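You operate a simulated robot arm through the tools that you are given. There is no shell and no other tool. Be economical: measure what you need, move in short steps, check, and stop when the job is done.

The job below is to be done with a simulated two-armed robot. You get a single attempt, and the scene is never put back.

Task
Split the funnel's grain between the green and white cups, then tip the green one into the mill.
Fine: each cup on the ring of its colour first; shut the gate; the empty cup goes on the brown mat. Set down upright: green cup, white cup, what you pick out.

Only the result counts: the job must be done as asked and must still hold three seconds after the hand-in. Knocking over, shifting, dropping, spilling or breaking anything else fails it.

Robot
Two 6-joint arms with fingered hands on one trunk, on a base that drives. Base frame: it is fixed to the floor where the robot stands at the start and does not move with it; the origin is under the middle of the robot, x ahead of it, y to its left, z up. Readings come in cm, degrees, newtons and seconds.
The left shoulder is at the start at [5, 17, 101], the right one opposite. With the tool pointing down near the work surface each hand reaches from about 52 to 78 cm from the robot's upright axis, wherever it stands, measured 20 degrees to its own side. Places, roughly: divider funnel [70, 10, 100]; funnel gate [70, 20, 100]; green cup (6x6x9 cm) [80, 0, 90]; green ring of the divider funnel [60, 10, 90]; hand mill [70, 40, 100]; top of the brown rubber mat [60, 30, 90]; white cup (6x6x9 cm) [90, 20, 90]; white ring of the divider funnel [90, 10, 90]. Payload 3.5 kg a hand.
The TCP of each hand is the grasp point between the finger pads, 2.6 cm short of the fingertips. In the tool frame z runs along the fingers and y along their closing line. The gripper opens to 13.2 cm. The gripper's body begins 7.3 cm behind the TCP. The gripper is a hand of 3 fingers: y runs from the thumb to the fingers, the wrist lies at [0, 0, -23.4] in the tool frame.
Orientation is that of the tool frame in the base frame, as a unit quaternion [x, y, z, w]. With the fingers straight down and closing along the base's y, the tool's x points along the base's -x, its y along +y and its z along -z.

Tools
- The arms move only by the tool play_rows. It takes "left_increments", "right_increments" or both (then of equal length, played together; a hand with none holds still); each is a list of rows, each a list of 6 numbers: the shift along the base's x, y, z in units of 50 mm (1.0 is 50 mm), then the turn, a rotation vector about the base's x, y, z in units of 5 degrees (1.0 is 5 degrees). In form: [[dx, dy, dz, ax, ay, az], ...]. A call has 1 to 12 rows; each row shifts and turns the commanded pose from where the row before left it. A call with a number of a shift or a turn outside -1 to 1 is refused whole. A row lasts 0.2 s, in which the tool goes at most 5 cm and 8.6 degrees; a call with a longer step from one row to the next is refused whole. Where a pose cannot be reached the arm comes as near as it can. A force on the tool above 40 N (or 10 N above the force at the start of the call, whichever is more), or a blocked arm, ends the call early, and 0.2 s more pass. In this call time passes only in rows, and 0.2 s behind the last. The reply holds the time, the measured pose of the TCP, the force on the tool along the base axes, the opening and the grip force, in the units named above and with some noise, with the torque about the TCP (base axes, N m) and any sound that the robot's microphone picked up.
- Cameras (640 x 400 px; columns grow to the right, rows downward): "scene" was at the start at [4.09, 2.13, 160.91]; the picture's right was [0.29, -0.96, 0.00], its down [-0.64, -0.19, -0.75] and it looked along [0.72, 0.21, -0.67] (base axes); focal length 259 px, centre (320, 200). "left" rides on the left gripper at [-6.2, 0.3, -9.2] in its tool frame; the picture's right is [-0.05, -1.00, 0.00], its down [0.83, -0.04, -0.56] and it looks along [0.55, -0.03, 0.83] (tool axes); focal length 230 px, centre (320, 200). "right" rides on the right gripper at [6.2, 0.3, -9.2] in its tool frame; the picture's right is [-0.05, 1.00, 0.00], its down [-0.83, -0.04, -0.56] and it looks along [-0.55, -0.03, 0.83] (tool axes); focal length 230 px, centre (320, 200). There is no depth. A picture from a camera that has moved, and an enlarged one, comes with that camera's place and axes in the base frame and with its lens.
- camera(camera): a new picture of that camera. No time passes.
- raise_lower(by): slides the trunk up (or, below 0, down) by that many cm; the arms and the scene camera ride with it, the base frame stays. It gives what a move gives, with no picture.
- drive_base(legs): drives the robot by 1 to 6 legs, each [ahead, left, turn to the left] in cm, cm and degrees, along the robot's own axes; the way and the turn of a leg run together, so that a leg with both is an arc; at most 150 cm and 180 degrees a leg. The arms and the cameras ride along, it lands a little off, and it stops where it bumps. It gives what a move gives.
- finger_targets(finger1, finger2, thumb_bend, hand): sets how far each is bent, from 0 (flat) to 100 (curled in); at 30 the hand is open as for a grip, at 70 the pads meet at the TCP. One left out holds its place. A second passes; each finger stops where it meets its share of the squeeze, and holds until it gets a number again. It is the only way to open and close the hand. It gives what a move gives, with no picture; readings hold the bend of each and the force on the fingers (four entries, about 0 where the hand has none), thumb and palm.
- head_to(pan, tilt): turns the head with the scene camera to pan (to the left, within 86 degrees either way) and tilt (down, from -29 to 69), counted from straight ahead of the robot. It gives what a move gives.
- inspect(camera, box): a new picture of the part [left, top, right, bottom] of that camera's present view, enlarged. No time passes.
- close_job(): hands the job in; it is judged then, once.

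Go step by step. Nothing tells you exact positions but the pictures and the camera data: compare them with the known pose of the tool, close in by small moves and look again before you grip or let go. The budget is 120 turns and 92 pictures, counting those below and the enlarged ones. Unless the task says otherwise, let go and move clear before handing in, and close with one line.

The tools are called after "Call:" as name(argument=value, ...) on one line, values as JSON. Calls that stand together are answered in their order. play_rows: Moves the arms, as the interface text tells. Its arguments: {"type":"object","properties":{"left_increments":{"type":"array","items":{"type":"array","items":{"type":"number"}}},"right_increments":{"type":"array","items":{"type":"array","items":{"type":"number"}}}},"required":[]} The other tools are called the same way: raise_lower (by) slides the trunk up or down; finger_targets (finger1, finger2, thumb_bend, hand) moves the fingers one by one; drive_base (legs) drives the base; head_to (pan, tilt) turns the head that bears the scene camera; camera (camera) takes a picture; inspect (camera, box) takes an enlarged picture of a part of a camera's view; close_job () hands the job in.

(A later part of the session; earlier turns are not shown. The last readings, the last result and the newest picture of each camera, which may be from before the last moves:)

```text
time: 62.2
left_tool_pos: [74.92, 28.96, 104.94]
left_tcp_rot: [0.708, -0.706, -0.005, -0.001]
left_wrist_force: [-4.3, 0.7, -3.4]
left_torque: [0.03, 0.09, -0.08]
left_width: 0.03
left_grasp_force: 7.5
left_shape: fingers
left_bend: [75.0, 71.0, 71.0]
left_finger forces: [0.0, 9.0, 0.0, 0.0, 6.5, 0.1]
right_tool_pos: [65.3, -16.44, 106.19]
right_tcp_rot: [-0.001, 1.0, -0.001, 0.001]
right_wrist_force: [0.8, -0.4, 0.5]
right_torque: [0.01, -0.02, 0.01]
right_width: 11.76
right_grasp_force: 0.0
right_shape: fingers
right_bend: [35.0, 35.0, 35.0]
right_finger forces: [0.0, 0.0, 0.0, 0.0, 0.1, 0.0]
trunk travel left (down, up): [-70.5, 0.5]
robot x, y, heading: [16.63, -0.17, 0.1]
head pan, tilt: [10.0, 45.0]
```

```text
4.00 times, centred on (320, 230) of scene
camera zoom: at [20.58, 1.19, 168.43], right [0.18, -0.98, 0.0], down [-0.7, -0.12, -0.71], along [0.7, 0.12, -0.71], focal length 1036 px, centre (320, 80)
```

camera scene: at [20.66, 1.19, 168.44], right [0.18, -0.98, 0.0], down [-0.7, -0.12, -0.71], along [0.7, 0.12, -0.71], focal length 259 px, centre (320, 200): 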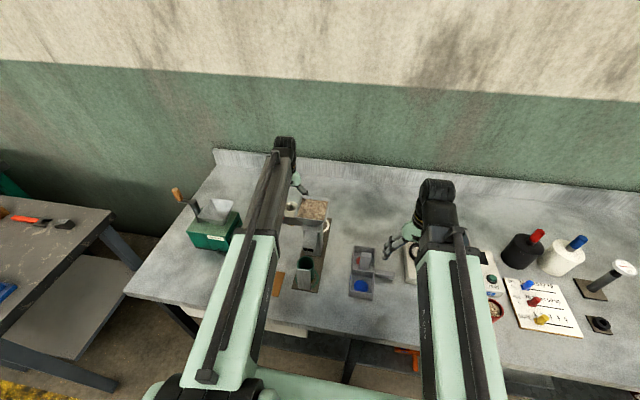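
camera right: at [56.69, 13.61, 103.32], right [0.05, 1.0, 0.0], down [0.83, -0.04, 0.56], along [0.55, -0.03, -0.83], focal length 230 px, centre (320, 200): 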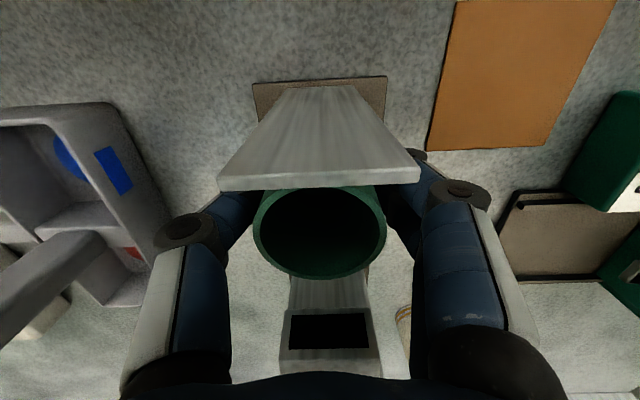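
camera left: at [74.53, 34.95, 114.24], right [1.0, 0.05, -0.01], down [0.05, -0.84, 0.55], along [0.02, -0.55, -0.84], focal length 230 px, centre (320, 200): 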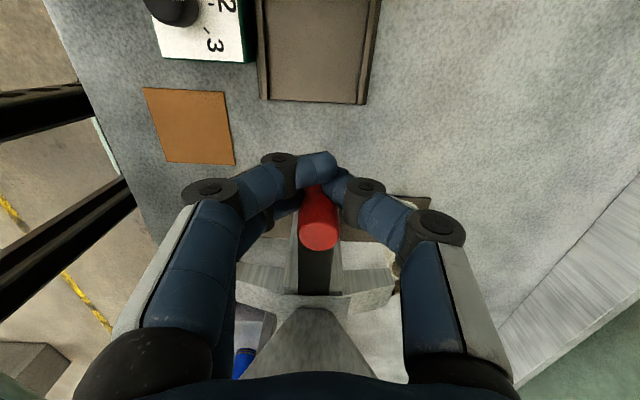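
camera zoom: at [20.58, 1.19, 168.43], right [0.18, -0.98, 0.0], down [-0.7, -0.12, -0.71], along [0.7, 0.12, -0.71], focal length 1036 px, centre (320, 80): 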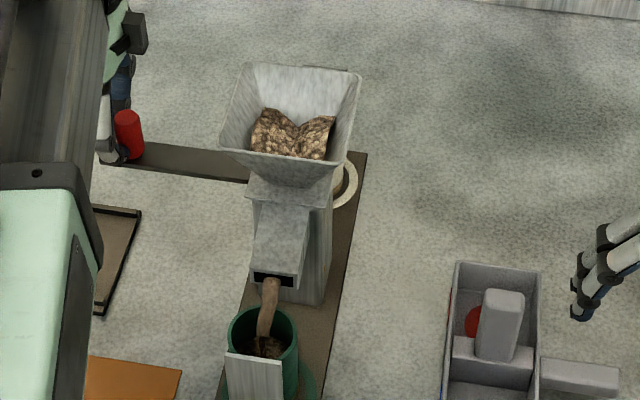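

The funnel is more than half empty and the cup has plenty of room, so I'll keep waiting.

Call:
play_rows(left_increments=[[0, 0, 0, 0, 0, 0], [0, 0, 0, 0, 0, 0], [0, 0, 0, 0, 0, 0], [0, 0, 0, 0, 0, 0], [0, 0, 0, 0, 0, 0], [0, 0, 0, 0, 0, 0], [0, 0, 0, 0, 0, 0], [0, 0, 0, 0, 0, 0], [0, 0, 0, 0, 0, 0], [0, 0, 0, 0, 0, 0], [0, 0, 0, 0, 0, 0], [0, 0, 0, 0, 0, 0]])

Call:
inspect(camera="scene", box=[280, 180, 360, 280])

```text
time: 64.8
left_tool_pos: [74.93, 28.86, 105.1]
left_tcp_rot: [0.708, -0.707, -0.006, 0.0]
left_wrist_force: [-3.6, 0.9, -2.0]
left_torque: [0.01, 0.1, -0.06]
left_width: 0.0
left_grasp_force: 7.5
left_shape: fingers
left_bend: [75.0, 71.0, 71.0]
left_finger forces: [0.0, 9.0, 0.0, 0.0, 6.4, 0.0]
right_tool_pos: [65.26, -16.44, 106.2]
right_tcp_rot: [-0.001, 1.0, -0.002, -0.001]
right_wrist_force: [0.1, 0.0, -0.4]
right_torque: [0.0, 0.02, -0.01]
right_width: 11.77
right_grasp_force: 0.1
right_shape: fingers
right_bend: [35.0, 35.0, 35.0]
right_finger forces: [0.0, 0.1, 0.0, 0.0, 0.0, 0.0]
trunk travel left (down, up): [-70.5, 0.5]
robot x, y, heading: [16.85, 0.16, 0.3]
head pan, tilt: [10.0, 45.0]
```

```text
4.00 times, centred on (320, 230) of scene
camera zoom: at [20.58, 1.19, 168.43], right [0.18, -0.98, 0.0], down [-0.7, -0.12, -0.71], along [0.7, 0.12, -0.71], focal length 1036 px, centre (320, 80)
```

zoom: 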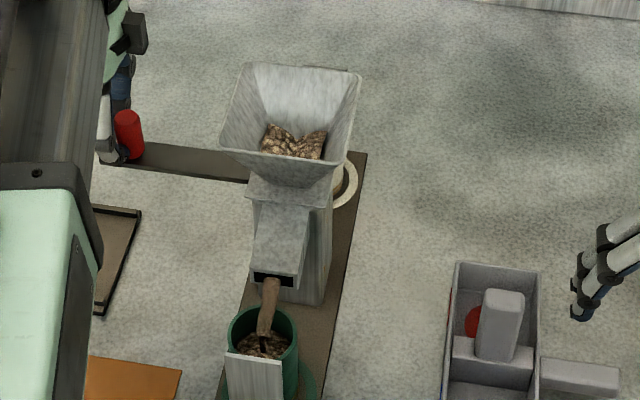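

Call:
play_rows(left_increments=[[0, 0, 0, 0, 0, 0], [0, 0, 0, 0, 0, 0], [0, 0, 0, 0, 0, 0], [0, 0, 0, 0, 0, 0], [0, 0, 0, 0, 0, 0], [0, 0, 0, 0, 0, 0], [0, 0, 0, 0, 0, 0], [0, 0, 0, 0, 0, 0], [0, 0, 0, 0, 0, 0], [0, 0, 0, 0, 0, 0], [0, 0, 0, 0, 0, 0], [0, 0, 0, 0, 0, 0]])

Call:
inspect(camera="scene", box=[280, 180, 360, 280])

```text
time: 67.4
left_tool_pos: [74.89, 28.93, 104.99]
left_tcp_rot: [0.708, -0.706, -0.005, 0.0]
left_wrist_force: [-4.4, 1.2, -2.6]
left_torque: [0.03, 0.09, -0.05]
left_width: 0.03
left_grasp_force: 7.7
left_shape: fingers
left_bend: [75.0, 71.0, 71.0]
left_finger forces: [0.0, 9.0, 0.0, 0.1, 6.6, 0.0]
right_tool_pos: [65.22, -16.4, 106.1]
right_tcp_rot: [-0.001, 1.0, 0.0, 0.0]
right_wrist_force: [-0.9, 0.2, 0.1]
right_torque: [0.02, -0.01, 0.03]
right_width: 11.78
right_grasp_force: 0.1
right_shape: fingers
right_bend: [35.0, 35.0, 35.0]
right_finger forces: [0.0, 0.0, 0.0, 0.1, 0.1, 0.1]
trunk travel left (down, up): [-70.5, 0.5]
robot x, y, heading: [16.76, 0.19, 0.1]
head pan, tilt: [10.0, 45.0]
```

```text
4.00 times, centred on (320, 230) of scene
camera zoom: at [20.58, 1.19, 168.43], right [0.18, -0.98, 0.0], down [-0.7, -0.12, -0.71], along [0.7, 0.12, -0.71], focal length 1036 px, centre (320, 80)
```

zoom: 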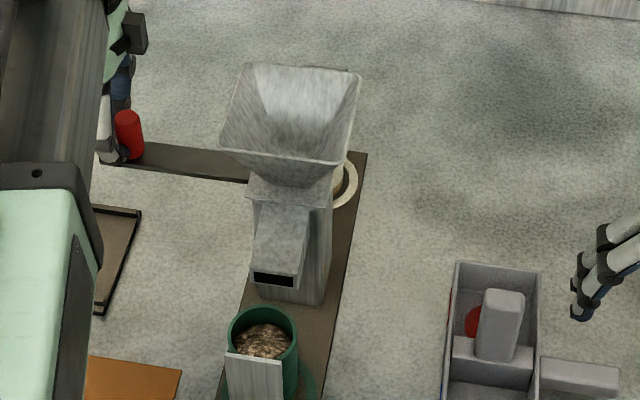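

The funnel is empty and the flow has stopped, with the grain sitting below the cup rim. I'll push the gate shut.

Call:
play_rows(left_increments=[[0, -0.1, 0, 0, 0, 0], [0, -0.1, 0, 0, 0, 0], [0, -0.1, 0, 0, 0, 0], [0, -0.06, 0, 0, 0, 0]])

Call:
inspect(camera="scene", box=[280, 180, 360, 280])

Call:
camera(camera="left")

```text
time: 68.4
left_tool_pos: [74.95, 26.97, 104.9]
left_tcp_rot: [0.707, -0.707, -0.006, 0.0]
left_wrist_force: [-5.8, 1.1, 0.3]
left_torque: [-0.01, 0.15, -0.07]
left_width: 0.0
left_grasp_force: 8.2
left_shape: fingers
left_bend: [75.0, 71.0, 71.0]
left_finger forces: [0.1, 9.4, 0.1, 0.1, 6.2, 0.1]
right_tool_pos: [65.29, -16.49, 106.16]
right_tcp_rot: [-0.001, 1.0, -0.001, 0.001]
right_wrist_force: [0.1, -0.9, -0.3]
right_torque: [-0.02, -0.01, 0.01]
right_width: 11.77
right_grasp_force: 0.1
right_shape: fingers
right_bend: [35.0, 35.0, 35.0]
right_finger forces: [0.1, 0.1, 0.0, 0.0, 0.0, 0.0]
trunk travel left (down, up): [-70.5, 0.5]
robot x, y, heading: [16.29, 0.31, 0.3]
head pan, tilt: [10.0, 45.0]
```

```text
4.00 times, centred on (320, 230) of scene
camera zoom: at [20.54, 1.18, 168.44], right [0.18, -0.98, 0.0], down [-0.7, -0.12, -0.71], along [0.7, 0.12, -0.71], focal length 1036 px, centre (320, 80)
```

zoom: 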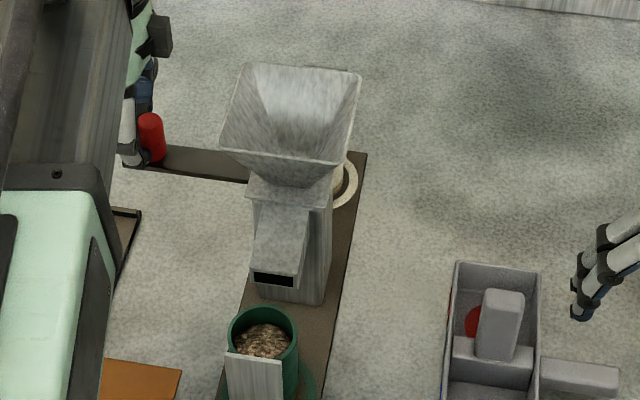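

```text
36 pictures are left
camera left: at [74.56, 33.03, 114.21], right [1.0, 0.05, -0.01], down [0.05, -0.84, 0.55], along [0.02, -0.55, -0.84], focal length 230 px, centre (320, 200)
```

left: 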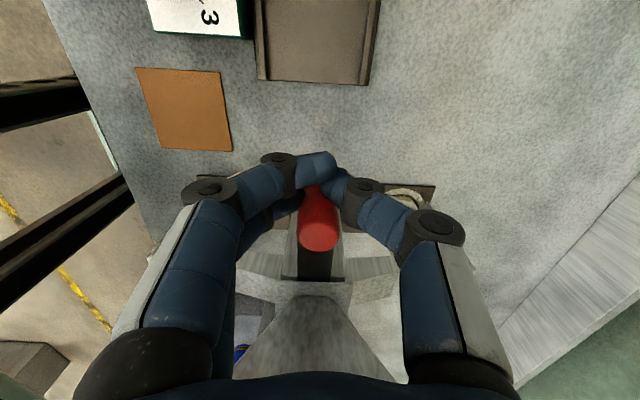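

The knob is following. By bar-end pixels, about 2 cm remain.

Call:
play_rows(left_increments=[[0, -0.1, 0, 0, 0, 0], [0, -0.1, 0, 0, 0, 0], [0, -0.1, 0, 0, 0, 0], [0, -0.06, 0, 0, 0, 0], [0, -0.04, 0, 0, 0, 0]])

Call:
inspect(camera="scene", box=[280, 180, 360, 280])

```text
time: 69.6
left_tool_pos: [74.96, 26.16, 104.98]
left_tcp_rot: [0.711, -0.703, -0.012, -0.007]
left_wrist_force: [-2.3, 18.5, 0.1]
left_torque: [0.33, 0.09, -0.05]
left_width: 0.06
left_grasp_force: 13.8
left_shape: fingers
left_bend: [75.0, 72.0, 71.0]
left_finger forces: [0.0, 11.1, 0.1, 0.0, 16.6, 0.0]
right_tool_pos: [65.27, -16.35, 106.17]
right_tcp_rot: [-0.002, 1.0, -0.001, 0.0]
right_wrist_force: [-0.5, 0.5, 0.8]
right_torque: [0.04, -0.01, 0.0]
right_width: 11.78
right_grasp_force: 0.0
right_shape: fingers
right_bend: [35.0, 35.0, 35.0]
right_finger forces: [0.0, 0.1, 0.0, 0.0, 0.0, 0.0]
trunk travel left (down, up): [-70.5, 0.5]
robot x, y, heading: [16.59, 0.1, 0.2]
head pan, tilt: [10.0, 45.0]
stopped in row 5 (left hand): the force on the tool passed its limit (the readings are from after the stop); the commanded pose is now the measured one
```

```text
4.00 times, centred on (320, 230) of scene
camera zoom: at [20.62, 1.28, 168.42], right [0.18, -0.98, 0.0], down [-0.7, -0.13, -0.71], along [0.7, 0.13, -0.71], focal length 1036 px, centre (320, 80)
```

zoom: 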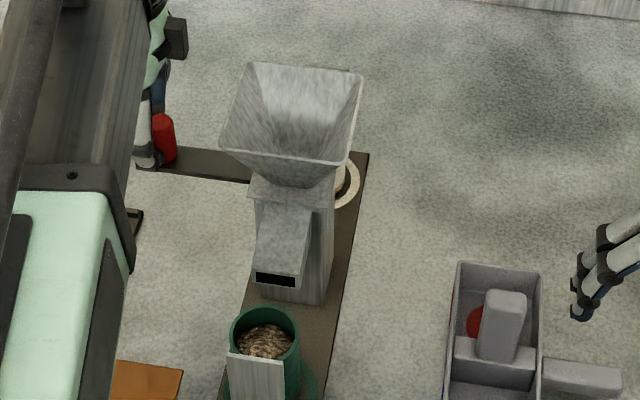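

The gate hit its stop with the knob back at its original closed position. I'll open the fingers and lift clear.

Call:
finger_targets(hand="left", finger1=45, finger2=45, thumb_bend=45)

Call:
play_rows(left_increments=[[0, 0, 0.4, 0, 0, 0], [0, 0, 0.8, 0, 0, 0], [0, 0, 0.8, 0, 0, 0], [0, 0.6, 0.4, 0, 0, 0], [-0.3, 0.8, 0, 0, 0, 0], [-0.3, 0.8, 0, 0, 0, 0]])

Call:
camera(camera="left")

Call:
camera(camera="scene")

```text
time: 70.6
left_tool_pos: [74.88, 25.64, 105.01]
left_tcp_rot: [0.71, -0.704, -0.009, -0.005]
left_wrist_force: [1.0, 0.8, -0.5]
left_torque: [-0.01, 0.0, 0.01]
left_width: 8.38
left_grasp_force: 0.1
left_shape: fingers
left_bend: [45.0, 45.0, 45.0]
left_finger forces: [0.0, 0.0, 0.1, 0.0, 0.0, 0.1]
right_tool_pos: [65.28, -16.33, 106.15]
right_tcp_rot: [-0.002, 1.0, -0.001, 0.0]
right_wrist_force: [-0.3, 0.4, 0.1]
right_torque: [0.01, 0.03, 0.01]
right_width: 11.78
right_grasp_force: 0.0
right_shape: fingers
right_bend: [35.0, 35.0, 35.0]
right_finger forces: [0.0, 0.1, 0.1, 0.0, 0.1, 0.0]
trunk travel left (down, up): [-70.5, 0.5]
robot x, y, heading: [16.47, 0.19, 0.4]
head pan, tilt: [10.0, 45.0]
```

```text
time: 72.0
left_tool_pos: [72.11, 36.74, 116.96]
left_tcp_rot: [0.71, -0.704, -0.009, -0.004]
left_wrist_force: [0.3, -0.5, 0.3]
left_torque: [-0.01, 0.0, 0.0]
left_width: 8.43
left_grasp_force: 0.1
left_shape: fingers
left_bend: [45.0, 45.0, 45.0]
left_finger forces: [0.1, 0.0, 0.1, 0.0, 0.1, 0.1]
right_tool_pos: [65.2, -16.35, 106.14]
right_tcp_rot: [0.0, 1.0, -0.001, 0.0]
right_wrist_force: [0.3, -0.2, -0.2]
right_torque: [-0.02, 0.01, 0.02]
right_width: 11.8
right_grasp_force: 0.1
right_shape: fingers
right_bend: [35.0, 35.0, 35.0]
right_finger forces: [0.1, 0.1, 0.0, 0.0, 0.0, 0.0]
trunk travel left (down, up): [-70.5, 0.5]
robot x, y, heading: [16.32, 0.23, 0.2]
head pan, tilt: [10.0, 45.0]
```

```text
34 pictures are left
camera left: at [71.65, 42.67, 126.31], right [1.0, 0.06, 0.0], down [0.05, -0.84, 0.54], along [0.03, -0.54, -0.84], focal length 230 px, centre (320, 200)
```

left: 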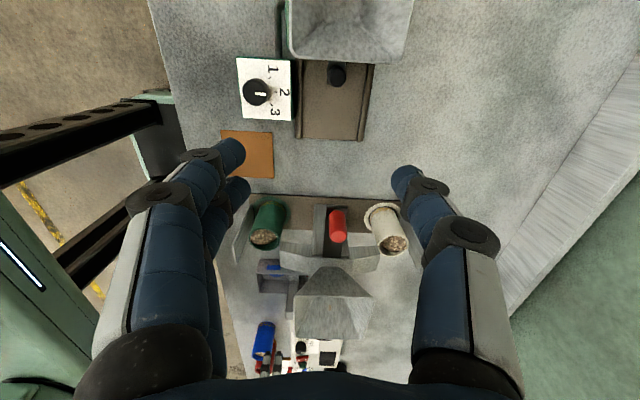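

```text
33 pictures are left
camera scene: at [20.61, 1.28, 168.43], right [0.18, -0.98, 0.0], down [-0.7, -0.12, -0.71], along [0.7, 0.12, -0.71], focal length 259 px, centre (320, 200)
```

scene: 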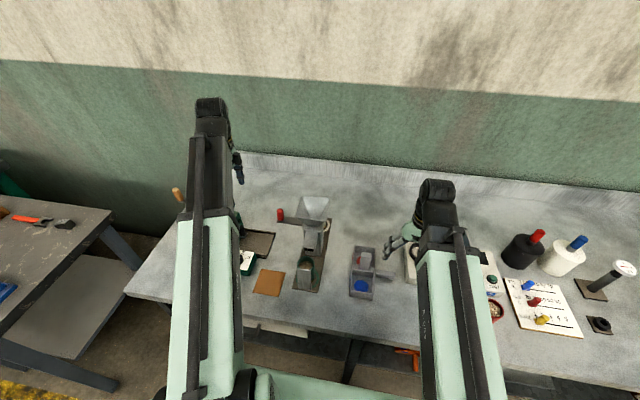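

Both cups are filled about equally, the funnel is empty and the gate is shut. I'll swing the left arm away, un-yawing it, and bring the right hand back over the green cup.

Call:
play_rows(left_increments=[[0, 0.4, 0.3, 0, 0, -1], [0, 0.4, 0.3, 0, 0, -1], [-0.2, 0.4, 0.3, 0, 0, -1], [-0.2, 0.4, 0.3, 0, 0, -1], [-0.2, 0.4, 0.3, 0, 0, -1], [-0.2, 0.4, 0, 0, 0, -1], [0, 0, 0, 0, 0, -1], [0, 0, 0, 0, 0, -1], [0, 0, 0, 0, 0, -1], [0, 0, 0, 0, 0, -1], [0, 0, 0, 0, 0, -1], [0, 0, 0, 0, 0, -1]])

Call:
play_rows(left_increments=[[0, 0, 0, 0, 0, -1], [0, 0, 0, 0, 0, -1], [0, 0, 0, 0, 0, -1], [0, 0, 0, 0, 0, -1], [0, 0, 0, 0, 0, -1], [0, 0, 0, 0, 0, -1], [0, 0, 0, 0, 0, 0], [0, 0, 0, 0, 0, 0]], right_increments=[[-0.1, 0.4, 0.1, 0, 0, 0], [-0.1, 0.8, 0.1, 0, 0, 0], [-0.1, 0.8, 0.1, 0, 0, 0], [-0.1, 0.8, 0.1, 0, 0, 0], [-0.09, 0.8, 0, 0, 0, 0], [0, 0.8, 0, 0, 0, 0], [0, 0.8, 0, 0, 0, 0], [0, 0.78, 0, 0, 0, 0]])

Call:
camera(camera="right")

```text
time: 74.6
left_tool_pos: [67.91, 48.64, 124.41]
left_tcp_rot: [-0.262, 0.965, 0.004, 0.008]
left_wrist_force: [-0.7, -0.2, -0.3]
left_torque: [-0.01, 0.01, 0.0]
left_width: 8.39
left_grasp_force: 0.0
left_shape: fingers
left_bend: [45.0, 45.0, 45.0]
left_finger forces: [0.0, 0.0, 0.0, 0.0, 0.0, 0.0]
right_tool_pos: [65.32, -16.31, 106.13]
right_tcp_rot: [-0.002, 1.0, -0.001, 0.0]
right_wrist_force: [0.4, -1.1, -0.2]
right_torque: [0.01, 0.02, 0.02]
right_width: 11.78
right_grasp_force: 0.0
right_shape: fingers
right_bend: [35.0, 35.0, 35.0]
right_finger forces: [0.1, 0.0, 0.0, 0.0, 0.0, 0.0]
trunk travel left (down, up): [-70.5, 0.5]
robot x, y, heading: [16.61, 0.11, 0.3]
head pan, tilt: [10.0, 45.0]
```

```text
time: 76.4
left_tool_pos: [67.84, 48.7, 124.44]
left_tcp_rot: [-0.003, 1.0, 0.002, 0.009]
left_wrist_force: [-0.4, 1.1, 0.4]
left_torque: [0.01, 0.0, -0.05]
left_width: 8.42
left_grasp_force: 0.1
left_shape: fingers
left_bend: [45.0, 45.0, 45.0]
left_finger forces: [0.0, 0.0, 0.0, 0.0, 0.1, 0.0]
right_tool_pos: [62.87, 13.57, 108.41]
right_tcp_rot: [-0.001, 1.0, 0.0, 0.0]
right_wrist_force: [-0.5, 0.2, -0.3]
right_torque: [0.02, 0.01, -0.02]
right_width: 11.77
right_grasp_force: 0.1
right_shape: fingers
right_bend: [35.0, 35.0, 35.0]
right_finger forces: [0.0, 0.0, 0.0, 0.0, 0.0, 0.1]
trunk travel left (down, up): [-70.5, 0.5]
robot x, y, heading: [16.67, 0.05, 0.4]
head pan, tilt: [10.0, 45.0]
```

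```text
32 pictures are left
camera right: at [56.74, 13.88, 117.59], right [0.05, 1.0, 0.0], down [0.83, -0.04, 0.56], along [0.56, -0.03, -0.83], focal length 230 px, centre (320, 200)
```

right: 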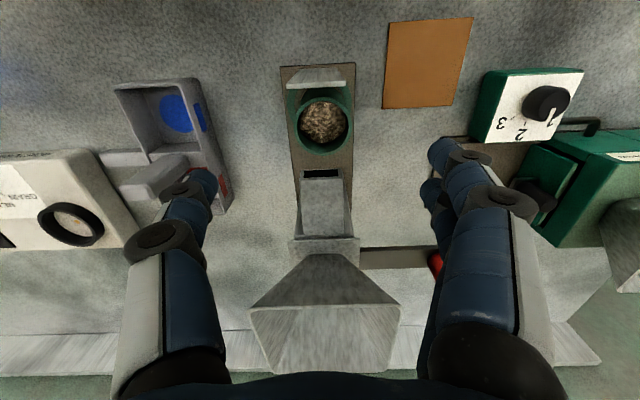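

Centred over the cup. I'll descend and grip it.

Call:
play_rows(right_increments=[[0, 0, -0.7, 0, 0, 0], [0, 0, -0.8, 0, 0, 0], [0, 0, -0.8, 0, 0, 0], [0, 0, -0.74, 0, 0, 0]])

Call:
finger_targets(hand="right", finger1=64, finger2=64, thumb_bend=64)

Call:
play_rows(right_increments=[[0, 0, 0.1, 0, 0, 0], [0, 0, 0.4, 0, 0, 0], [0, 0, 0.6, 0, 0, 0], [0, 0, 0.8, 0, 0, 0], [0, 0, 0.8, 0, 0, 0]])

Call:
camera(camera="right")

```text
time: 77.4
left_tool_pos: [67.94, 48.69, 124.51]
left_tcp_rot: [-0.004, 1.0, 0.002, 0.01]
left_wrist_force: [0.1, 0.1, 0.7]
left_torque: [-0.01, -0.01, 0.02]
left_width: 8.43
left_grasp_force: 0.0
left_shape: fingers
left_bend: [45.0, 45.0, 45.0]
left_finger forces: [0.0, 0.2, 0.1, 0.0, 0.0, 0.1]
right_tool_pos: [62.96, 13.49, 93.1]
right_tcp_rot: [-0.001, 1.0, -0.001, 0.0]
right_wrist_force: [-0.4, 0.4, -0.3]
right_torque: [0.0, -0.03, 0.04]
right_width: 11.76
right_grasp_force: 0.1
right_shape: fingers
right_bend: [35.0, 35.0, 35.0]
right_finger forces: [0.1, 0.1, 0.1, 0.1, 0.0, 0.0]
trunk travel left (down, up): [-70.5, 0.5]
robot x, y, heading: [16.74, 0.17, 0.1]
head pan, tilt: [10.0, 45.0]
```

```text
time: 78.4
left_tool_pos: [67.92, 48.55, 124.45]
left_tcp_rot: [-0.004, 1.0, 0.002, 0.01]
left_wrist_force: [-0.1, 0.6, 0.1]
left_torque: [0.0, -0.02, 0.03]
left_width: 8.42
left_grasp_force: 0.1
left_shape: fingers
left_bend: [45.0, 45.0, 45.0]
left_finger forces: [0.0, 0.1, 0.0, 0.0, 0.0, 0.0]
right_tool_pos: [62.85, 13.5, 93.26]
right_tcp_rot: [-0.002, 1.0, -0.002, 0.0]
right_wrist_force: [1.2, -0.5, 0.0]
right_torque: [0.01, -0.01, 0.0]
right_width: 4.97
right_grasp_force: 11.7
right_shape: fingers
right_bend: [57.0, 55.0, 58.0]
right_finger forces: [5.3, 6.7, 0.1, 0.0, 11.9, 0.0]
trunk travel left (down, up): [-70.5, 0.5]
robot x, y, heading: [16.6, 0.02, 0.3]
head pan, tilt: [10.0, 45.0]
```

```text
time: 79.6
left_tool_pos: [67.84, 48.75, 124.38]
left_tcp_rot: [-0.004, 1.0, 0.002, 0.01]
left_wrist_force: [0.7, 0.4, 0.0]
left_torque: [-0.02, -0.01, 0.02]
left_width: 8.4
left_grasp_force: 0.0
left_shape: fingers
left_bend: [45.0, 45.0, 45.0]
left_finger forces: [0.0, 0.0, 0.0, 0.0, 0.0, 0.1]
right_tool_pos: [62.79, 13.21, 106.59]
right_tcp_rot: [-0.002, 1.0, -0.001, 0.0]
right_wrist_force: [0.0, -0.6, -1.9]
right_torque: [0.01, 0.01, -0.01]
right_width: 4.96
right_grasp_force: 12.0
right_shape: fingers
right_bend: [57.0, 55.0, 58.0]
right_finger forces: [5.2, 6.8, 0.0, 0.0, 12.0, 0.0]
trunk travel left (down, up): [-70.5, 0.5]
robot x, y, heading: [16.75, 0.15, 0.0]
head pan, tilt: [10.0, 45.0]
```

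```text
31 pictures are left
camera right: at [56.67, 13.6, 115.87], right [0.05, 1.0, 0.0], down [0.83, -0.04, 0.56], along [0.55, -0.03, -0.83], focal length 230 px, centre (320, 200)
```

right: 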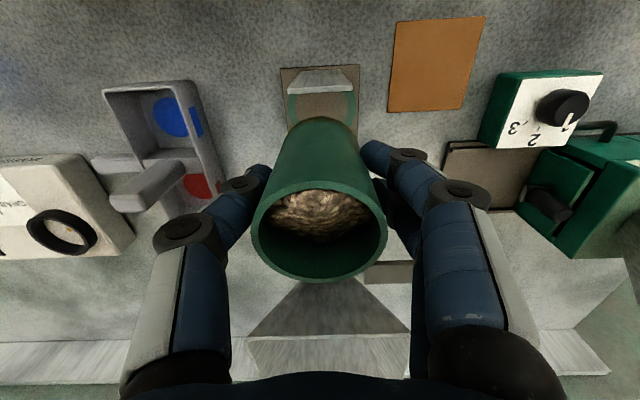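

The cup lifted cleanly with the grain level. I'll carry it gently to the brown mat at (59.2, 25.6) for a regrasp by the left hand.

Call:
play_rows(right_increments=[[0, 0.1, 0.2, 0, 0, 0], [0, 0.3, 0, 0, 0, 0], [-0.1, 0.4, 0, 0, 0, 0], [-0.2, 0.5, 0, 0, 0, 0], [-0.2, 0.5, 0, 0, 0, 0], [-0.2, 0.4, 0, 0, 0, 0], [-0.02, 0.27, 0, 0, 0, 0], [0, 0, -0.4, 0, 0, 0], [0, 0, -0.6, 0, 0, 0], [0, 0, -0.6, 0, 0, 0], [0, 0, -0.6, 0, 0, 0], [0, 0, -0.4, 0, 0, 0]])

Call:
camera(camera="right")

Call:
inspect(camera="scene", box=[220, 180, 380, 300])

```text
time: 82.2
left_tool_pos: [67.85, 48.76, 124.45]
left_tcp_rot: [-0.004, 1.0, 0.002, 0.009]
left_wrist_force: [-0.1, -0.8, 0.0]
left_torque: [0.02, 0.02, 0.03]
left_width: 8.4
left_grasp_force: 0.0
left_shape: fingers
left_bend: [45.0, 45.0, 45.0]
left_finger forces: [0.1, 0.0, 0.0, 0.0, 0.0, 0.0]
right_tool_pos: [59.12, 26.07, 94.38]
right_tcp_rot: [-0.002, 1.0, -0.001, 0.0]
right_wrist_force: [-0.1, 0.2, -0.9]
right_torque: [0.0, -0.02, 0.0]
right_width: 4.93
right_grasp_force: 11.9
right_shape: fingers
right_bend: [57.0, 55.0, 58.0]
right_finger forces: [5.3, 6.8, 0.0, 0.0, 11.8, 0.1]
trunk travel left (down, up): [-70.5, 0.5]
robot x, y, heading: [16.55, 0.04, 0.1]
head pan, tilt: [10.0, 45.0]
```

```text
30 pictures are left
camera right: at [53.06, 26.36, 103.56], right [0.05, 1.0, 0.0], down [0.83, -0.04, 0.56], along [0.56, -0.03, -0.83], focal length 230 px, centre (320, 200)
```

right: 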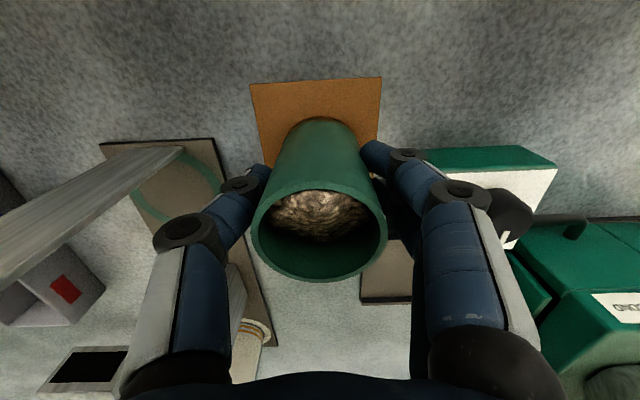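

```text
3.33 times, centred on (300, 240) of scene
camera zoom: at [20.64, 1.24, 168.44], right [0.18, -0.98, 0.0], down [-0.7, -0.12, -0.71], along [0.7, 0.12, -0.71], focal length 863 px, centre (387, 67)
```

zoom: 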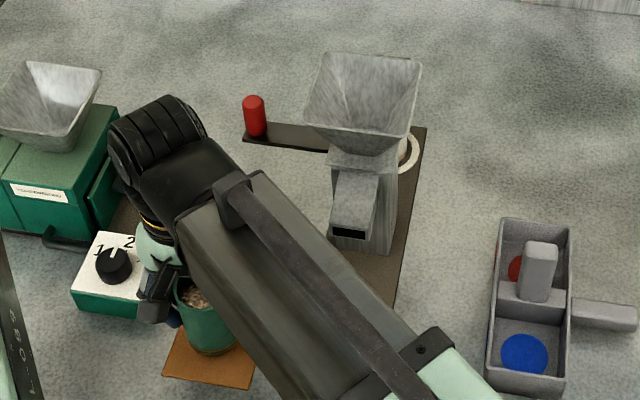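

The cup is over the mat. I'll lower to contact.

Call:
play_rows(right_increments=[[0.05, 0, -0.1, 0, 0, 0], [0, 0, -0.06, 0, 0, 0], [0, 0, -0.05, 0, 0, 0], [0, 0, -0.04, 0, 0, 0]])

```text
time: 83.2
left_tool_pos: [67.88, 48.73, 124.45]
left_tcp_rot: [-0.004, 1.0, 0.003, 0.01]
left_wrist_force: [-0.6, 0.0, -0.2]
left_torque: [0.03, 0.0, -0.01]
left_width: 8.41
left_grasp_force: 0.0
left_shape: fingers
left_bend: [45.0, 45.0, 45.0]
left_finger forces: [0.0, 0.0, 0.1, 0.0, 0.1, 0.0]
right_tool_pos: [59.5, 25.88, 93.2]
right_tcp_rot: [-0.002, 1.0, -0.001, -0.001]
right_wrist_force: [-0.4, -0.6, -2.4]
right_torque: [-0.04, -0.01, -0.01]
right_width: 4.93
right_grasp_force: 11.7
right_shape: fingers
right_bend: [57.0, 55.0, 58.0]
right_finger forces: [5.3, 6.8, 0.0, 0.1, 11.8, 0.1]
trunk travel left (down, up): [-70.5, 0.5]
robot x, y, heading: [16.25, -0.13, 0.2]
head pan, tilt: [10.0, 45.0]
```

Call:
play_rows(right_increments=[[0, 0, -0.05, 0, 0, 0], [0, 0, -0.04, 0, 0, 0]])

```text
time: 83.8
left_tool_pos: [67.85, 48.71, 124.39]
left_tcp_rot: [-0.005, 1.0, 0.003, 0.01]
left_wrist_force: [-0.7, 0.2, -0.8]
left_torque: [0.01, 0.04, -0.03]
left_width: 8.41
left_grasp_force: 0.1
left_shape: fingers
left_bend: [45.0, 45.0, 45.0]
left_finger forces: [0.1, 0.0, 0.1, 0.0, 0.0, 0.0]
right_tool_pos: [59.51, 25.91, 92.83]
right_tcp_rot: [-0.001, 1.0, -0.001, 0.001]
right_wrist_force: [-1.2, -0.1, 2.3]
right_torque: [-0.07, 0.01, -0.05]
right_width: 4.96
right_grasp_force: 12.8
right_shape: fingers
right_bend: [57.0, 55.0, 59.0]
right_finger forces: [5.7, 7.3, 0.1, 0.1, 12.0, 0.1]
trunk travel left (down, up): [-70.5, 0.5]
robot x, y, heading: [16.43, 0.17, 0.4]
head pan, tilt: [10.0, 45.0]
```

Contact, so I'll release and withdraw the right hand up and back to its side.

Call:
finger_targets(hand="right", finger1=35, finger2=35, thumb_bend=35)

Call:
play_rows(right_increments=[[0, 0, 0.5, 0, 0, 0], [0, 0, 0.8, 0, 0, 0], [0, 0, 0.8, 0, 0, 0], [0, 0, 0.8, 0, 0, 0], [0, -0.7, 0.2, 0, 0, 0], [0, -0.9, 0, 0, 0, 0], [0, -0.9, 0, 0, 0, 0], [0, -0.9, 0, 0, 0, 0], [0, -0.9, 0, 0, 0, 0], [0, -0.9, 0, 0, 0, 0], [0, -0.9, 0, 0, 0, 0], [0, -0.9, 0, 0, 0, 0]])

Call:
drive_base(legs=[[-20, 0, 0]])

Call:
inspect(camera="scene", box=[180, 100, 380, 240])

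```text
time: 84.8
left_tool_pos: [67.93, 48.6, 124.45]
left_tcp_rot: [-0.005, 1.0, 0.002, 0.009]
left_wrist_force: [-0.1, -0.8, 0.0]
left_torque: [0.01, 0.02, -0.01]
left_width: 8.41
left_grasp_force: 0.1
left_shape: fingers
left_bend: [45.0, 45.0, 45.0]
left_finger forces: [0.0, 0.0, 0.0, 0.1, 0.0, 0.0]
right_tool_pos: [59.46, 25.84, 92.71]
right_tcp_rot: [-0.002, 1.0, 0.0, 0.0]
right_wrist_force: [0.0, 0.2, 0.4]
right_torque: [0.02, -0.03, -0.01]
right_width: 11.77
right_grasp_force: 0.1
right_shape: fingers
right_bend: [35.0, 35.0, 35.0]
right_finger forces: [0.1, 0.1, 0.0, 0.0, 0.0, 0.0]
trunk travel left (down, up): [-70.5, 0.5]
robot x, y, heading: [16.88, 0.23, 0.1]
head pan, tilt: [10.0, 45.0]
```

```text
time: 87.4
left_tool_pos: [67.97, 48.59, 124.34]
left_tcp_rot: [-0.004, 1.0, 0.003, 0.009]
left_wrist_force: [0.2, 0.3, -0.2]
left_torque: [0.01, -0.01, -0.03]
left_width: 8.42
left_grasp_force: 0.0
left_shape: fingers
left_bend: [45.0, 45.0, 45.0]
left_finger forces: [0.1, 0.1, 0.1, 0.0, 0.1, 0.0]
right_tool_pos: [61.92, -8.68, 109.07]
right_tcp_rot: [-0.002, 1.0, -0.001, -0.001]
right_wrist_force: [0.6, 0.1, -0.4]
right_torque: [-0.01, 0.01, 0.0]
right_width: 11.77
right_grasp_force: 0.0
right_shape: fingers
right_bend: [35.0, 35.0, 35.0]
right_finger forces: [0.0, 0.1, 0.1, 0.0, 0.1, 0.1]
right hand out of reach, approached as far as the arm can: row 11, 12
trunk travel left (down, up): [-70.5, 0.5]
robot x, y, heading: [16.6, 0.26, 0.1]
head pan, tilt: [10.0, 45.0]
```

```text
time: 89.0
left_tool_pos: [48.0, 48.57, 124.56]
left_tcp_rot: [-0.002, 1.0, 0.004, 0.011]
left_wrist_force: [-0.6, 0.4, -0.5]
left_torque: [-0.01, -0.02, 0.01]
left_width: 8.43
left_grasp_force: 0.0
left_shape: fingers
left_bend: [45.0, 45.0, 45.0]
left_finger forces: [0.0, 0.0, 0.0, 0.0, 0.1, 0.0]
right_tool_pos: [41.85, -8.79, 109.09]
right_tcp_rot: [0.0, 1.0, -0.002, -0.001]
right_wrist_force: [0.3, 0.2, 0.7]
right_torque: [0.01, -0.03, -0.02]
right_width: 11.78
right_grasp_force: 0.0
right_shape: fingers
right_bend: [35.0, 35.0, 35.0]
right_finger forces: [0.0, 0.0, 0.0, 0.0, 0.1, 0.0]
trunk travel left (down, up): [-70.5, 0.5]
robot x, y, heading: [-3.06, -0.6, 0.1]
head pan, tilt: [10.0, 45.0]
```

```text
2.86 times, centred on (280, 170) of scene
camera zoom: at [0.53, 1.18, 168.44], right [0.17, -0.98, 0.0], down [-0.7, -0.12, -0.71], along [0.7, 0.12, -0.71], focal length 740 px, centre (434, 286)
```

zoom: 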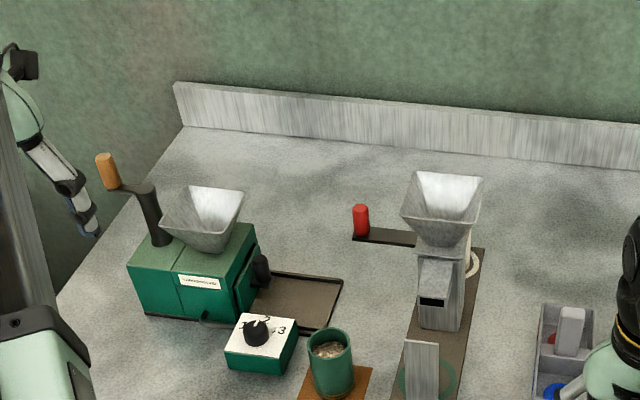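

The cup stands on the mat and the mill hopper centre is about (73.8, 46.8), rim z≈105. I'll back off a bit more so the left arm can point forward, then open that hand and pitch it towards horizontal.

Call:
drive_base(legs=[[-12, 0, 0]])

Call:
finger_targets(hand="left", finger1=35, finger2=35, thumb_bend=35)

Call:
play_rows(left_increments=[[0.25, -0.2, -0.2, 0, -1, 0], [0.25, -0.2, -0.2, 0, -1, 0], [0.25, -0.2, -0.2, 0, -1, 0], [0.25, -0.2, -0.2, 0, -1, 0], [0.2, -0.3, -0.2, 0, -1, 0], [0.2, -0.3, -0.2, 0, -1, 0], [0.2, -0.4, -0.3, 0, -1, 0], [0.2, -0.4, -0.3, 0, -1, 0], [0.2, -0.4, -0.3, 0, -1, 0], [0.1, -0.4, -0.3, 0, -1, 0], [0.1, -0.4, -0.3, 0, -1, 0], [0.1, -0.4, -0.3, 0, -1, 0]])

Call:
camera(camera="left")

```text
time: 90.2
left_tool_pos: [35.85, 48.54, 124.53]
left_tcp_rot: [-0.004, 1.0, 0.003, 0.01]
left_wrist_force: [-0.6, -0.4, 0.0]
left_torque: [0.04, -0.06, -0.02]
left_width: 8.4
left_grasp_force: 0.0
left_shape: fingers
left_bend: [45.0, 45.0, 45.0]
left_finger forces: [0.1, 0.1, 0.0, 0.0, 0.1, 0.0]
right_tool_pos: [29.77, -8.71, 109.02]
right_tcp_rot: [-0.002, 1.0, -0.001, 0.0]
right_wrist_force: [-0.2, -0.1, 0.0]
right_torque: [0.0, -0.05, 0.0]
right_width: 11.77
right_grasp_force: 0.0
right_shape: fingers
right_bend: [35.0, 35.0, 35.0]
right_finger forces: [0.1, 0.0, 0.0, 0.0, 0.0, 0.0]
trunk travel left (down, up): [-70.5, 0.5]
robot x, y, heading: [-15.13, -0.08, 0.3]
head pan, tilt: [10.0, 45.0]
```

```text
time: 91.2
left_tool_pos: [36.18, 48.57, 124.41]
left_tcp_rot: [-0.005, 1.0, 0.002, 0.01]
left_wrist_force: [0.2, -0.6, -0.1]
left_torque: [0.0, -0.02, -0.01]
left_width: 11.75
left_grasp_force: 0.2
left_shape: fingers
left_bend: [35.0, 35.0, 35.0]
left_finger forces: [0.1, 0.0, 0.0, 0.1, 0.0, 0.1]
right_tool_pos: [29.91, -8.7, 109.05]
right_tcp_rot: [-0.002, 1.0, -0.001, -0.001]
right_wrist_force: [-0.2, 0.4, 0.3]
right_torque: [0.0, -0.01, -0.01]
right_width: 11.74
right_grasp_force: 0.0
right_shape: fingers
right_bend: [35.0, 35.0, 35.0]
right_finger forces: [0.0, 0.0, 0.1, 0.0, 0.0, 0.1]
trunk travel left (down, up): [-70.5, 0.5]
robot x, y, heading: [-15.08, 0.16, -0.0]
head pan, tilt: [10.0, 45.0]
```

```text
time: 93.8
left_tool_pos: [50.45, 30.59, 109.5]
left_tcp_rot: [-0.005, 0.861, 0.0, 0.509]
left_wrist_force: [0.4, -0.5, 1.2]
left_torque: [-0.01, 0.01, 0.03]
left_width: 11.77
left_grasp_force: 0.0
left_shape: fingers
left_bend: [35.0, 35.0, 35.0]
left_finger forces: [0.0, 0.1, 0.0, 0.1, 0.0, 0.0]
left hand out of reach, approached as far as the arm can: row 11, 12
right_tool_pos: [30.07, -8.73, 108.95]
right_tcp_rot: [-0.002, 1.0, -0.001, -0.001]
right_wrist_force: [0.2, -0.3, 0.2]
right_torque: [-0.02, -0.02, 0.01]
right_width: 11.78
right_grasp_force: 0.1
right_shape: fingers
right_bend: [35.0, 35.0, 35.0]
right_finger forces: [0.0, 0.1, 0.1, 0.1, 0.0, 0.0]
trunk travel left (down, up): [-70.5, 0.5]
robot x, y, heading: [-14.85, 0.15, 0.1]
head pan, tilt: [10.0, 45.0]
```

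```text
27 pictures are left
camera left: at [45.13, 30.99, 119.32], right [0.04, -1.0, 0.05], down [-0.89, -0.05, -0.46], along [0.46, -0.03, -0.89], focal length 230 px, centre (320, 200)
```

left: 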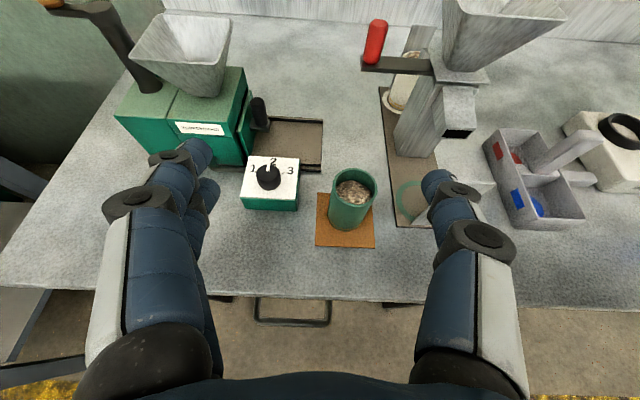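

I'm at the arm's inner limit here, so I'll back up 8 cm more, finish the pitch, and go to a pre-grasp spot behind the cup.

Call:
drive_base(legs=[[-8, 0, 0]])

Call:
play_rows(left_increments=[[0.2, -0.2, -0.4, 0, -1, 0], [0.2, -0.2, -0.5, 0, -1, 0], [0.2, -0.2, -0.6, 0, 0, 0], [0.2, -0.2, -0.6, 0, 0, 0], [0.2, -0.14, -0.6, 0, 0, 0]])

Call:
camera(camera="left")

```text
time: 94.9
left_tool_pos: [41.85, 30.78, 109.66]
left_tcp_rot: [-0.005, 0.861, 0.0, 0.508]
left_wrist_force: [-0.5, -0.6, -0.1]
left_torque: [-0.02, 0.01, 0.0]
left_width: 11.77
left_grasp_force: 0.1
left_shape: fingers
left_bend: [35.0, 35.0, 35.0]
left_finger forces: [0.0, 0.0, 0.0, 0.0, 0.1, 0.0]
right_tool_pos: [21.79, -8.64, 108.95]
right_tcp_rot: [-0.001, 1.0, -0.001, 0.001]
right_wrist_force: [0.0, 0.6, 0.1]
right_torque: [0.0, -0.02, -0.02]
right_width: 11.78
right_grasp_force: 0.1
right_shape: fingers
right_bend: [35.0, 35.0, 35.0]
right_finger forces: [0.0, 0.1, 0.0, 0.0, 0.0, 0.1]
trunk travel left (down, up): [-70.5, 0.5]
robot x, y, heading: [-23.26, -0.1, -0.0]
head pan, tilt: [10.0, 45.0]
```

```text
time: 96.1
left_tool_pos: [46.91, 26.12, 96.0]
left_tcp_rot: [-0.005, 0.814, -0.001, 0.581]
left_wrist_force: [0.5, 0.6, -0.5]
left_torque: [0.0, -0.04, -0.01]
left_width: 11.75
left_grasp_force: 0.0
left_shape: fingers
left_bend: [35.0, 35.0, 35.0]
left_finger forces: [0.0, 0.0, 0.0, 0.0, 0.1, 0.1]
right_tool_pos: [21.94, -8.59, 108.96]
right_tcp_rot: [-0.002, 1.0, -0.002, -0.001]
right_wrist_force: [0.4, 0.7, 0.1]
right_torque: [0.02, 0.01, -0.02]
right_width: 11.79
right_grasp_force: 0.0
right_shape: fingers
right_bend: [35.0, 35.0, 35.0]
right_finger forces: [0.1, 0.1, 0.0, 0.1, 0.0, 0.1]
trunk travel left (down, up): [-70.5, 0.5]
robot x, y, heading: [-23.48, 0.01, 0.3]
head pan, tilt: [10.0, 45.0]
```

```text
26 pictures are left
camera left: at [40.1, 26.4, 104.84], right [0.03, -1.0, 0.06], down [-0.79, -0.05, -0.61], along [0.61, -0.03, -0.79], focal length 230 px, centre (320, 200)
```

left: 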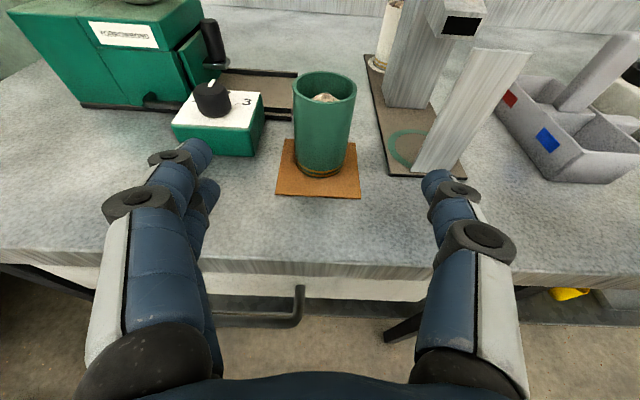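

A clear view: the cup is straight ahead at (59.4, 25.9), with the dial box close on the left. I'll narrow the opening and advance along the tool direction.

Call:
finger_targets(hand="left", finger1=42, finger2=42, thumb_bend=42)

Call:
play_rows(left_increments=[[0.4, -0.05, -0.14, 0, 0, 0], [0.5, 0, -0.17, 0, 0, 0], [0.5, 0, -0.17, 0, 0, 0], [0.5, 0, -0.17, 0, 0, 0], [0.4, 0, -0.14, 0, 0, 0]])

Call:
camera(camera="left")

```text
time: 97.1
left_tool_pos: [46.91, 26.14, 96.15]
left_tcp_rot: [-0.006, 0.813, 0.0, 0.582]
left_wrist_force: [0.7, -1.0, 0.1]
left_torque: [-0.01, 0.01, 0.02]
left_width: 9.54
left_grasp_force: 0.0
left_shape: fingers
left_bend: [42.0, 42.0, 42.0]
left_finger forces: [0.0, 0.0, 0.0, 0.0, 0.0, 0.0]
right_tool_pos: [21.75, -8.75, 108.95]
right_tcp_rot: [-0.002, 1.0, -0.001, -0.001]
right_wrist_force: [-0.2, 0.2, -0.5]
right_torque: [0.02, 0.01, 0.0]
right_width: 11.77
right_grasp_force: 0.2
right_shape: fingers
right_bend: [35.0, 35.0, 35.0]
right_finger forces: [0.0, 0.1, 0.1, 0.0, 0.0, 0.0]
trunk travel left (down, up): [-70.5, 0.5]
robot x, y, heading: [-23.4, -0.42, 0.2]
head pan, tilt: [10.0, 45.0]
```

```text
time: 98.3
left_tool_pos: [58.66, 25.73, 92.05]
left_tcp_rot: [-0.005, 0.813, 0.0, 0.582]
left_wrist_force: [-0.4, -0.4, -0.5]
left_torque: [-0.04, -0.01, -0.01]
left_width: 9.54
left_grasp_force: 0.0
left_shape: fingers
left_bend: [42.0, 42.0, 42.0]
left_finger forces: [0.0, 0.1, 0.1, 0.0, 0.1, 0.0]
right_tool_pos: [21.86, -8.65, 109.0]
right_tcp_rot: [-0.002, 1.0, -0.001, -0.001]
right_wrist_force: [-0.3, 0.0, -0.2]
right_torque: [0.0, -0.01, -0.03]
right_width: 11.78
right_grasp_force: 0.1
right_shape: fingers
right_bend: [35.0, 35.0, 35.0]
right_finger forces: [0.1, 0.0, 0.0, 0.0, 0.0, 0.0]
trunk travel left (down, up): [-70.5, 0.5]
robot x, y, heading: [-23.0, 0.15, 0.0]
head pan, tilt: [10.0, 45.0]
```

```text
25 pictures are left
camera left: at [51.8, 26.11, 100.75], right [0.03, -1.0, 0.06], down [-0.79, -0.05, -0.61], along [0.61, -0.03, -0.79], focal length 230 px, centre (320, 200)
```

left: 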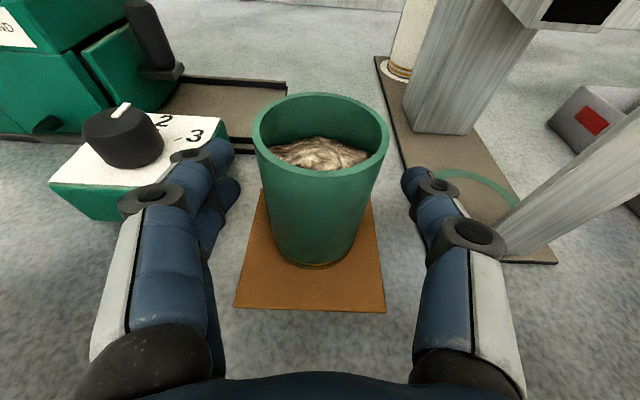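

Centred. I'll move the last bit in and close.

Call:
play_rows(left_increments=[[0.16, 0.02, -0.06, 0, 0, 0]])

Call:
finger_targets(hand="left", finger1=66, finger2=66, thumb_bend=66)

Call:
play_rows(left_increments=[[0, 0, 0.05, 0, 0, 0], [0, 0, 0.15, 0, 0, 0], [0, 0, 0.4, 0, 0, 0]])

Call:
camera(camera="left")

```text
time: 98.7
left_tool_pos: [59.34, 25.88, 91.82]
left_tcp_rot: [-0.005, 0.814, -0.001, 0.581]
left_wrist_force: [-0.8, -0.8, -0.3]
left_torque: [0.01, 0.02, -0.01]
left_width: 9.56
left_grasp_force: 0.0
left_shape: fingers
left_bend: [42.0, 42.0, 42.0]
left_finger forces: [0.1, 0.0, 0.0, 0.0, 0.1, 0.0]
right_tool_pos: [21.99, -8.74, 108.99]
right_tcp_rot: [-0.002, 1.0, -0.002, 0.0]
right_wrist_force: [-0.1, -0.4, 0.2]
right_torque: [0.03, -0.04, 0.02]
right_width: 11.76
right_grasp_force: 0.1
right_shape: fingers
right_bend: [35.0, 35.0, 35.0]
right_finger forces: [0.0, 0.1, 0.1, 0.1, 0.0, 0.0]
trunk travel left (down, up): [-70.5, 0.5]
robot x, y, heading: [-23.42, -0.14, 0.2]
head pan, tilt: [10.0, 45.0]
```

```text
time: 99.7
left_tool_pos: [59.34, 25.99, 91.59]
left_tcp_rot: [-0.005, 0.814, 0.0, 0.581]
left_wrist_force: [0.7, -1.3, 2.1]
left_torque: [0.02, -0.03, 0.01]
left_width: 4.41
left_grasp_force: 13.7
left_shape: fingers
left_bend: [58.0, 56.0, 61.0]
left_finger forces: [6.1, 7.4, 0.1, 0.0, 13.5, 0.0]
right_tool_pos: [22.01, -8.67, 109.04]
right_tcp_rot: [-0.001, 1.0, -0.001, -0.001]
right_wrist_force: [1.0, -0.2, -0.9]
right_torque: [0.01, 0.0, 0.02]
right_width: 11.78
right_grasp_force: 0.1
right_shape: fingers
right_bend: [35.0, 35.0, 35.0]
right_finger forces: [0.0, 0.0, 0.0, 0.1, 0.0, 0.0]
trunk travel left (down, up): [-70.5, 0.5]
robot x, y, heading: [-23.51, 0.01, 0.1]
head pan, tilt: [10.0, 45.0]
```

```text
time: 100.5
left_tool_pos: [59.53, 25.82, 94.71]
left_tcp_rot: [-0.006, 0.814, 0.0, 0.581]
left_wrist_force: [0.1, 0.6, -1.9]
left_torque: [-0.01, 0.0, -0.02]
left_width: 4.36
left_grasp_force: 12.8
left_shape: fingers
left_bend: [58.0, 56.0, 61.0]
left_finger forces: [5.8, 7.7, 0.0, 0.1, 13.1, 0.0]
right_tool_pos: [21.81, -8.78, 108.99]
right_tcp_rot: [-0.002, 1.0, -0.002, -0.001]
right_wrist_force: [0.7, 0.3, 0.5]
right_torque: [0.02, -0.01, -0.01]
right_width: 11.78
right_grasp_force: 0.0
right_shape: fingers
right_bend: [35.0, 35.0, 35.0]
right_finger forces: [0.0, 0.2, 0.0, 0.1, 0.0, 0.1]
trunk travel left (down, up): [-70.5, 0.5]
robot x, y, heading: [-23.24, -0.38, 0.2]
head pan, tilt: [10.0, 45.0]
```

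```text
24 pictures are left
camera left: at [52.58, 26.19, 103.51], right [0.03, -1.0, 0.06], down [-0.79, -0.05, -0.61], along [0.61, -0.03, -0.79], focal length 230 px, centre (320, 200)
```

left: 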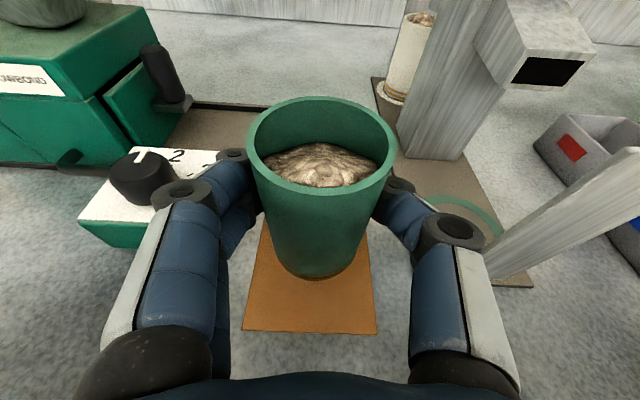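

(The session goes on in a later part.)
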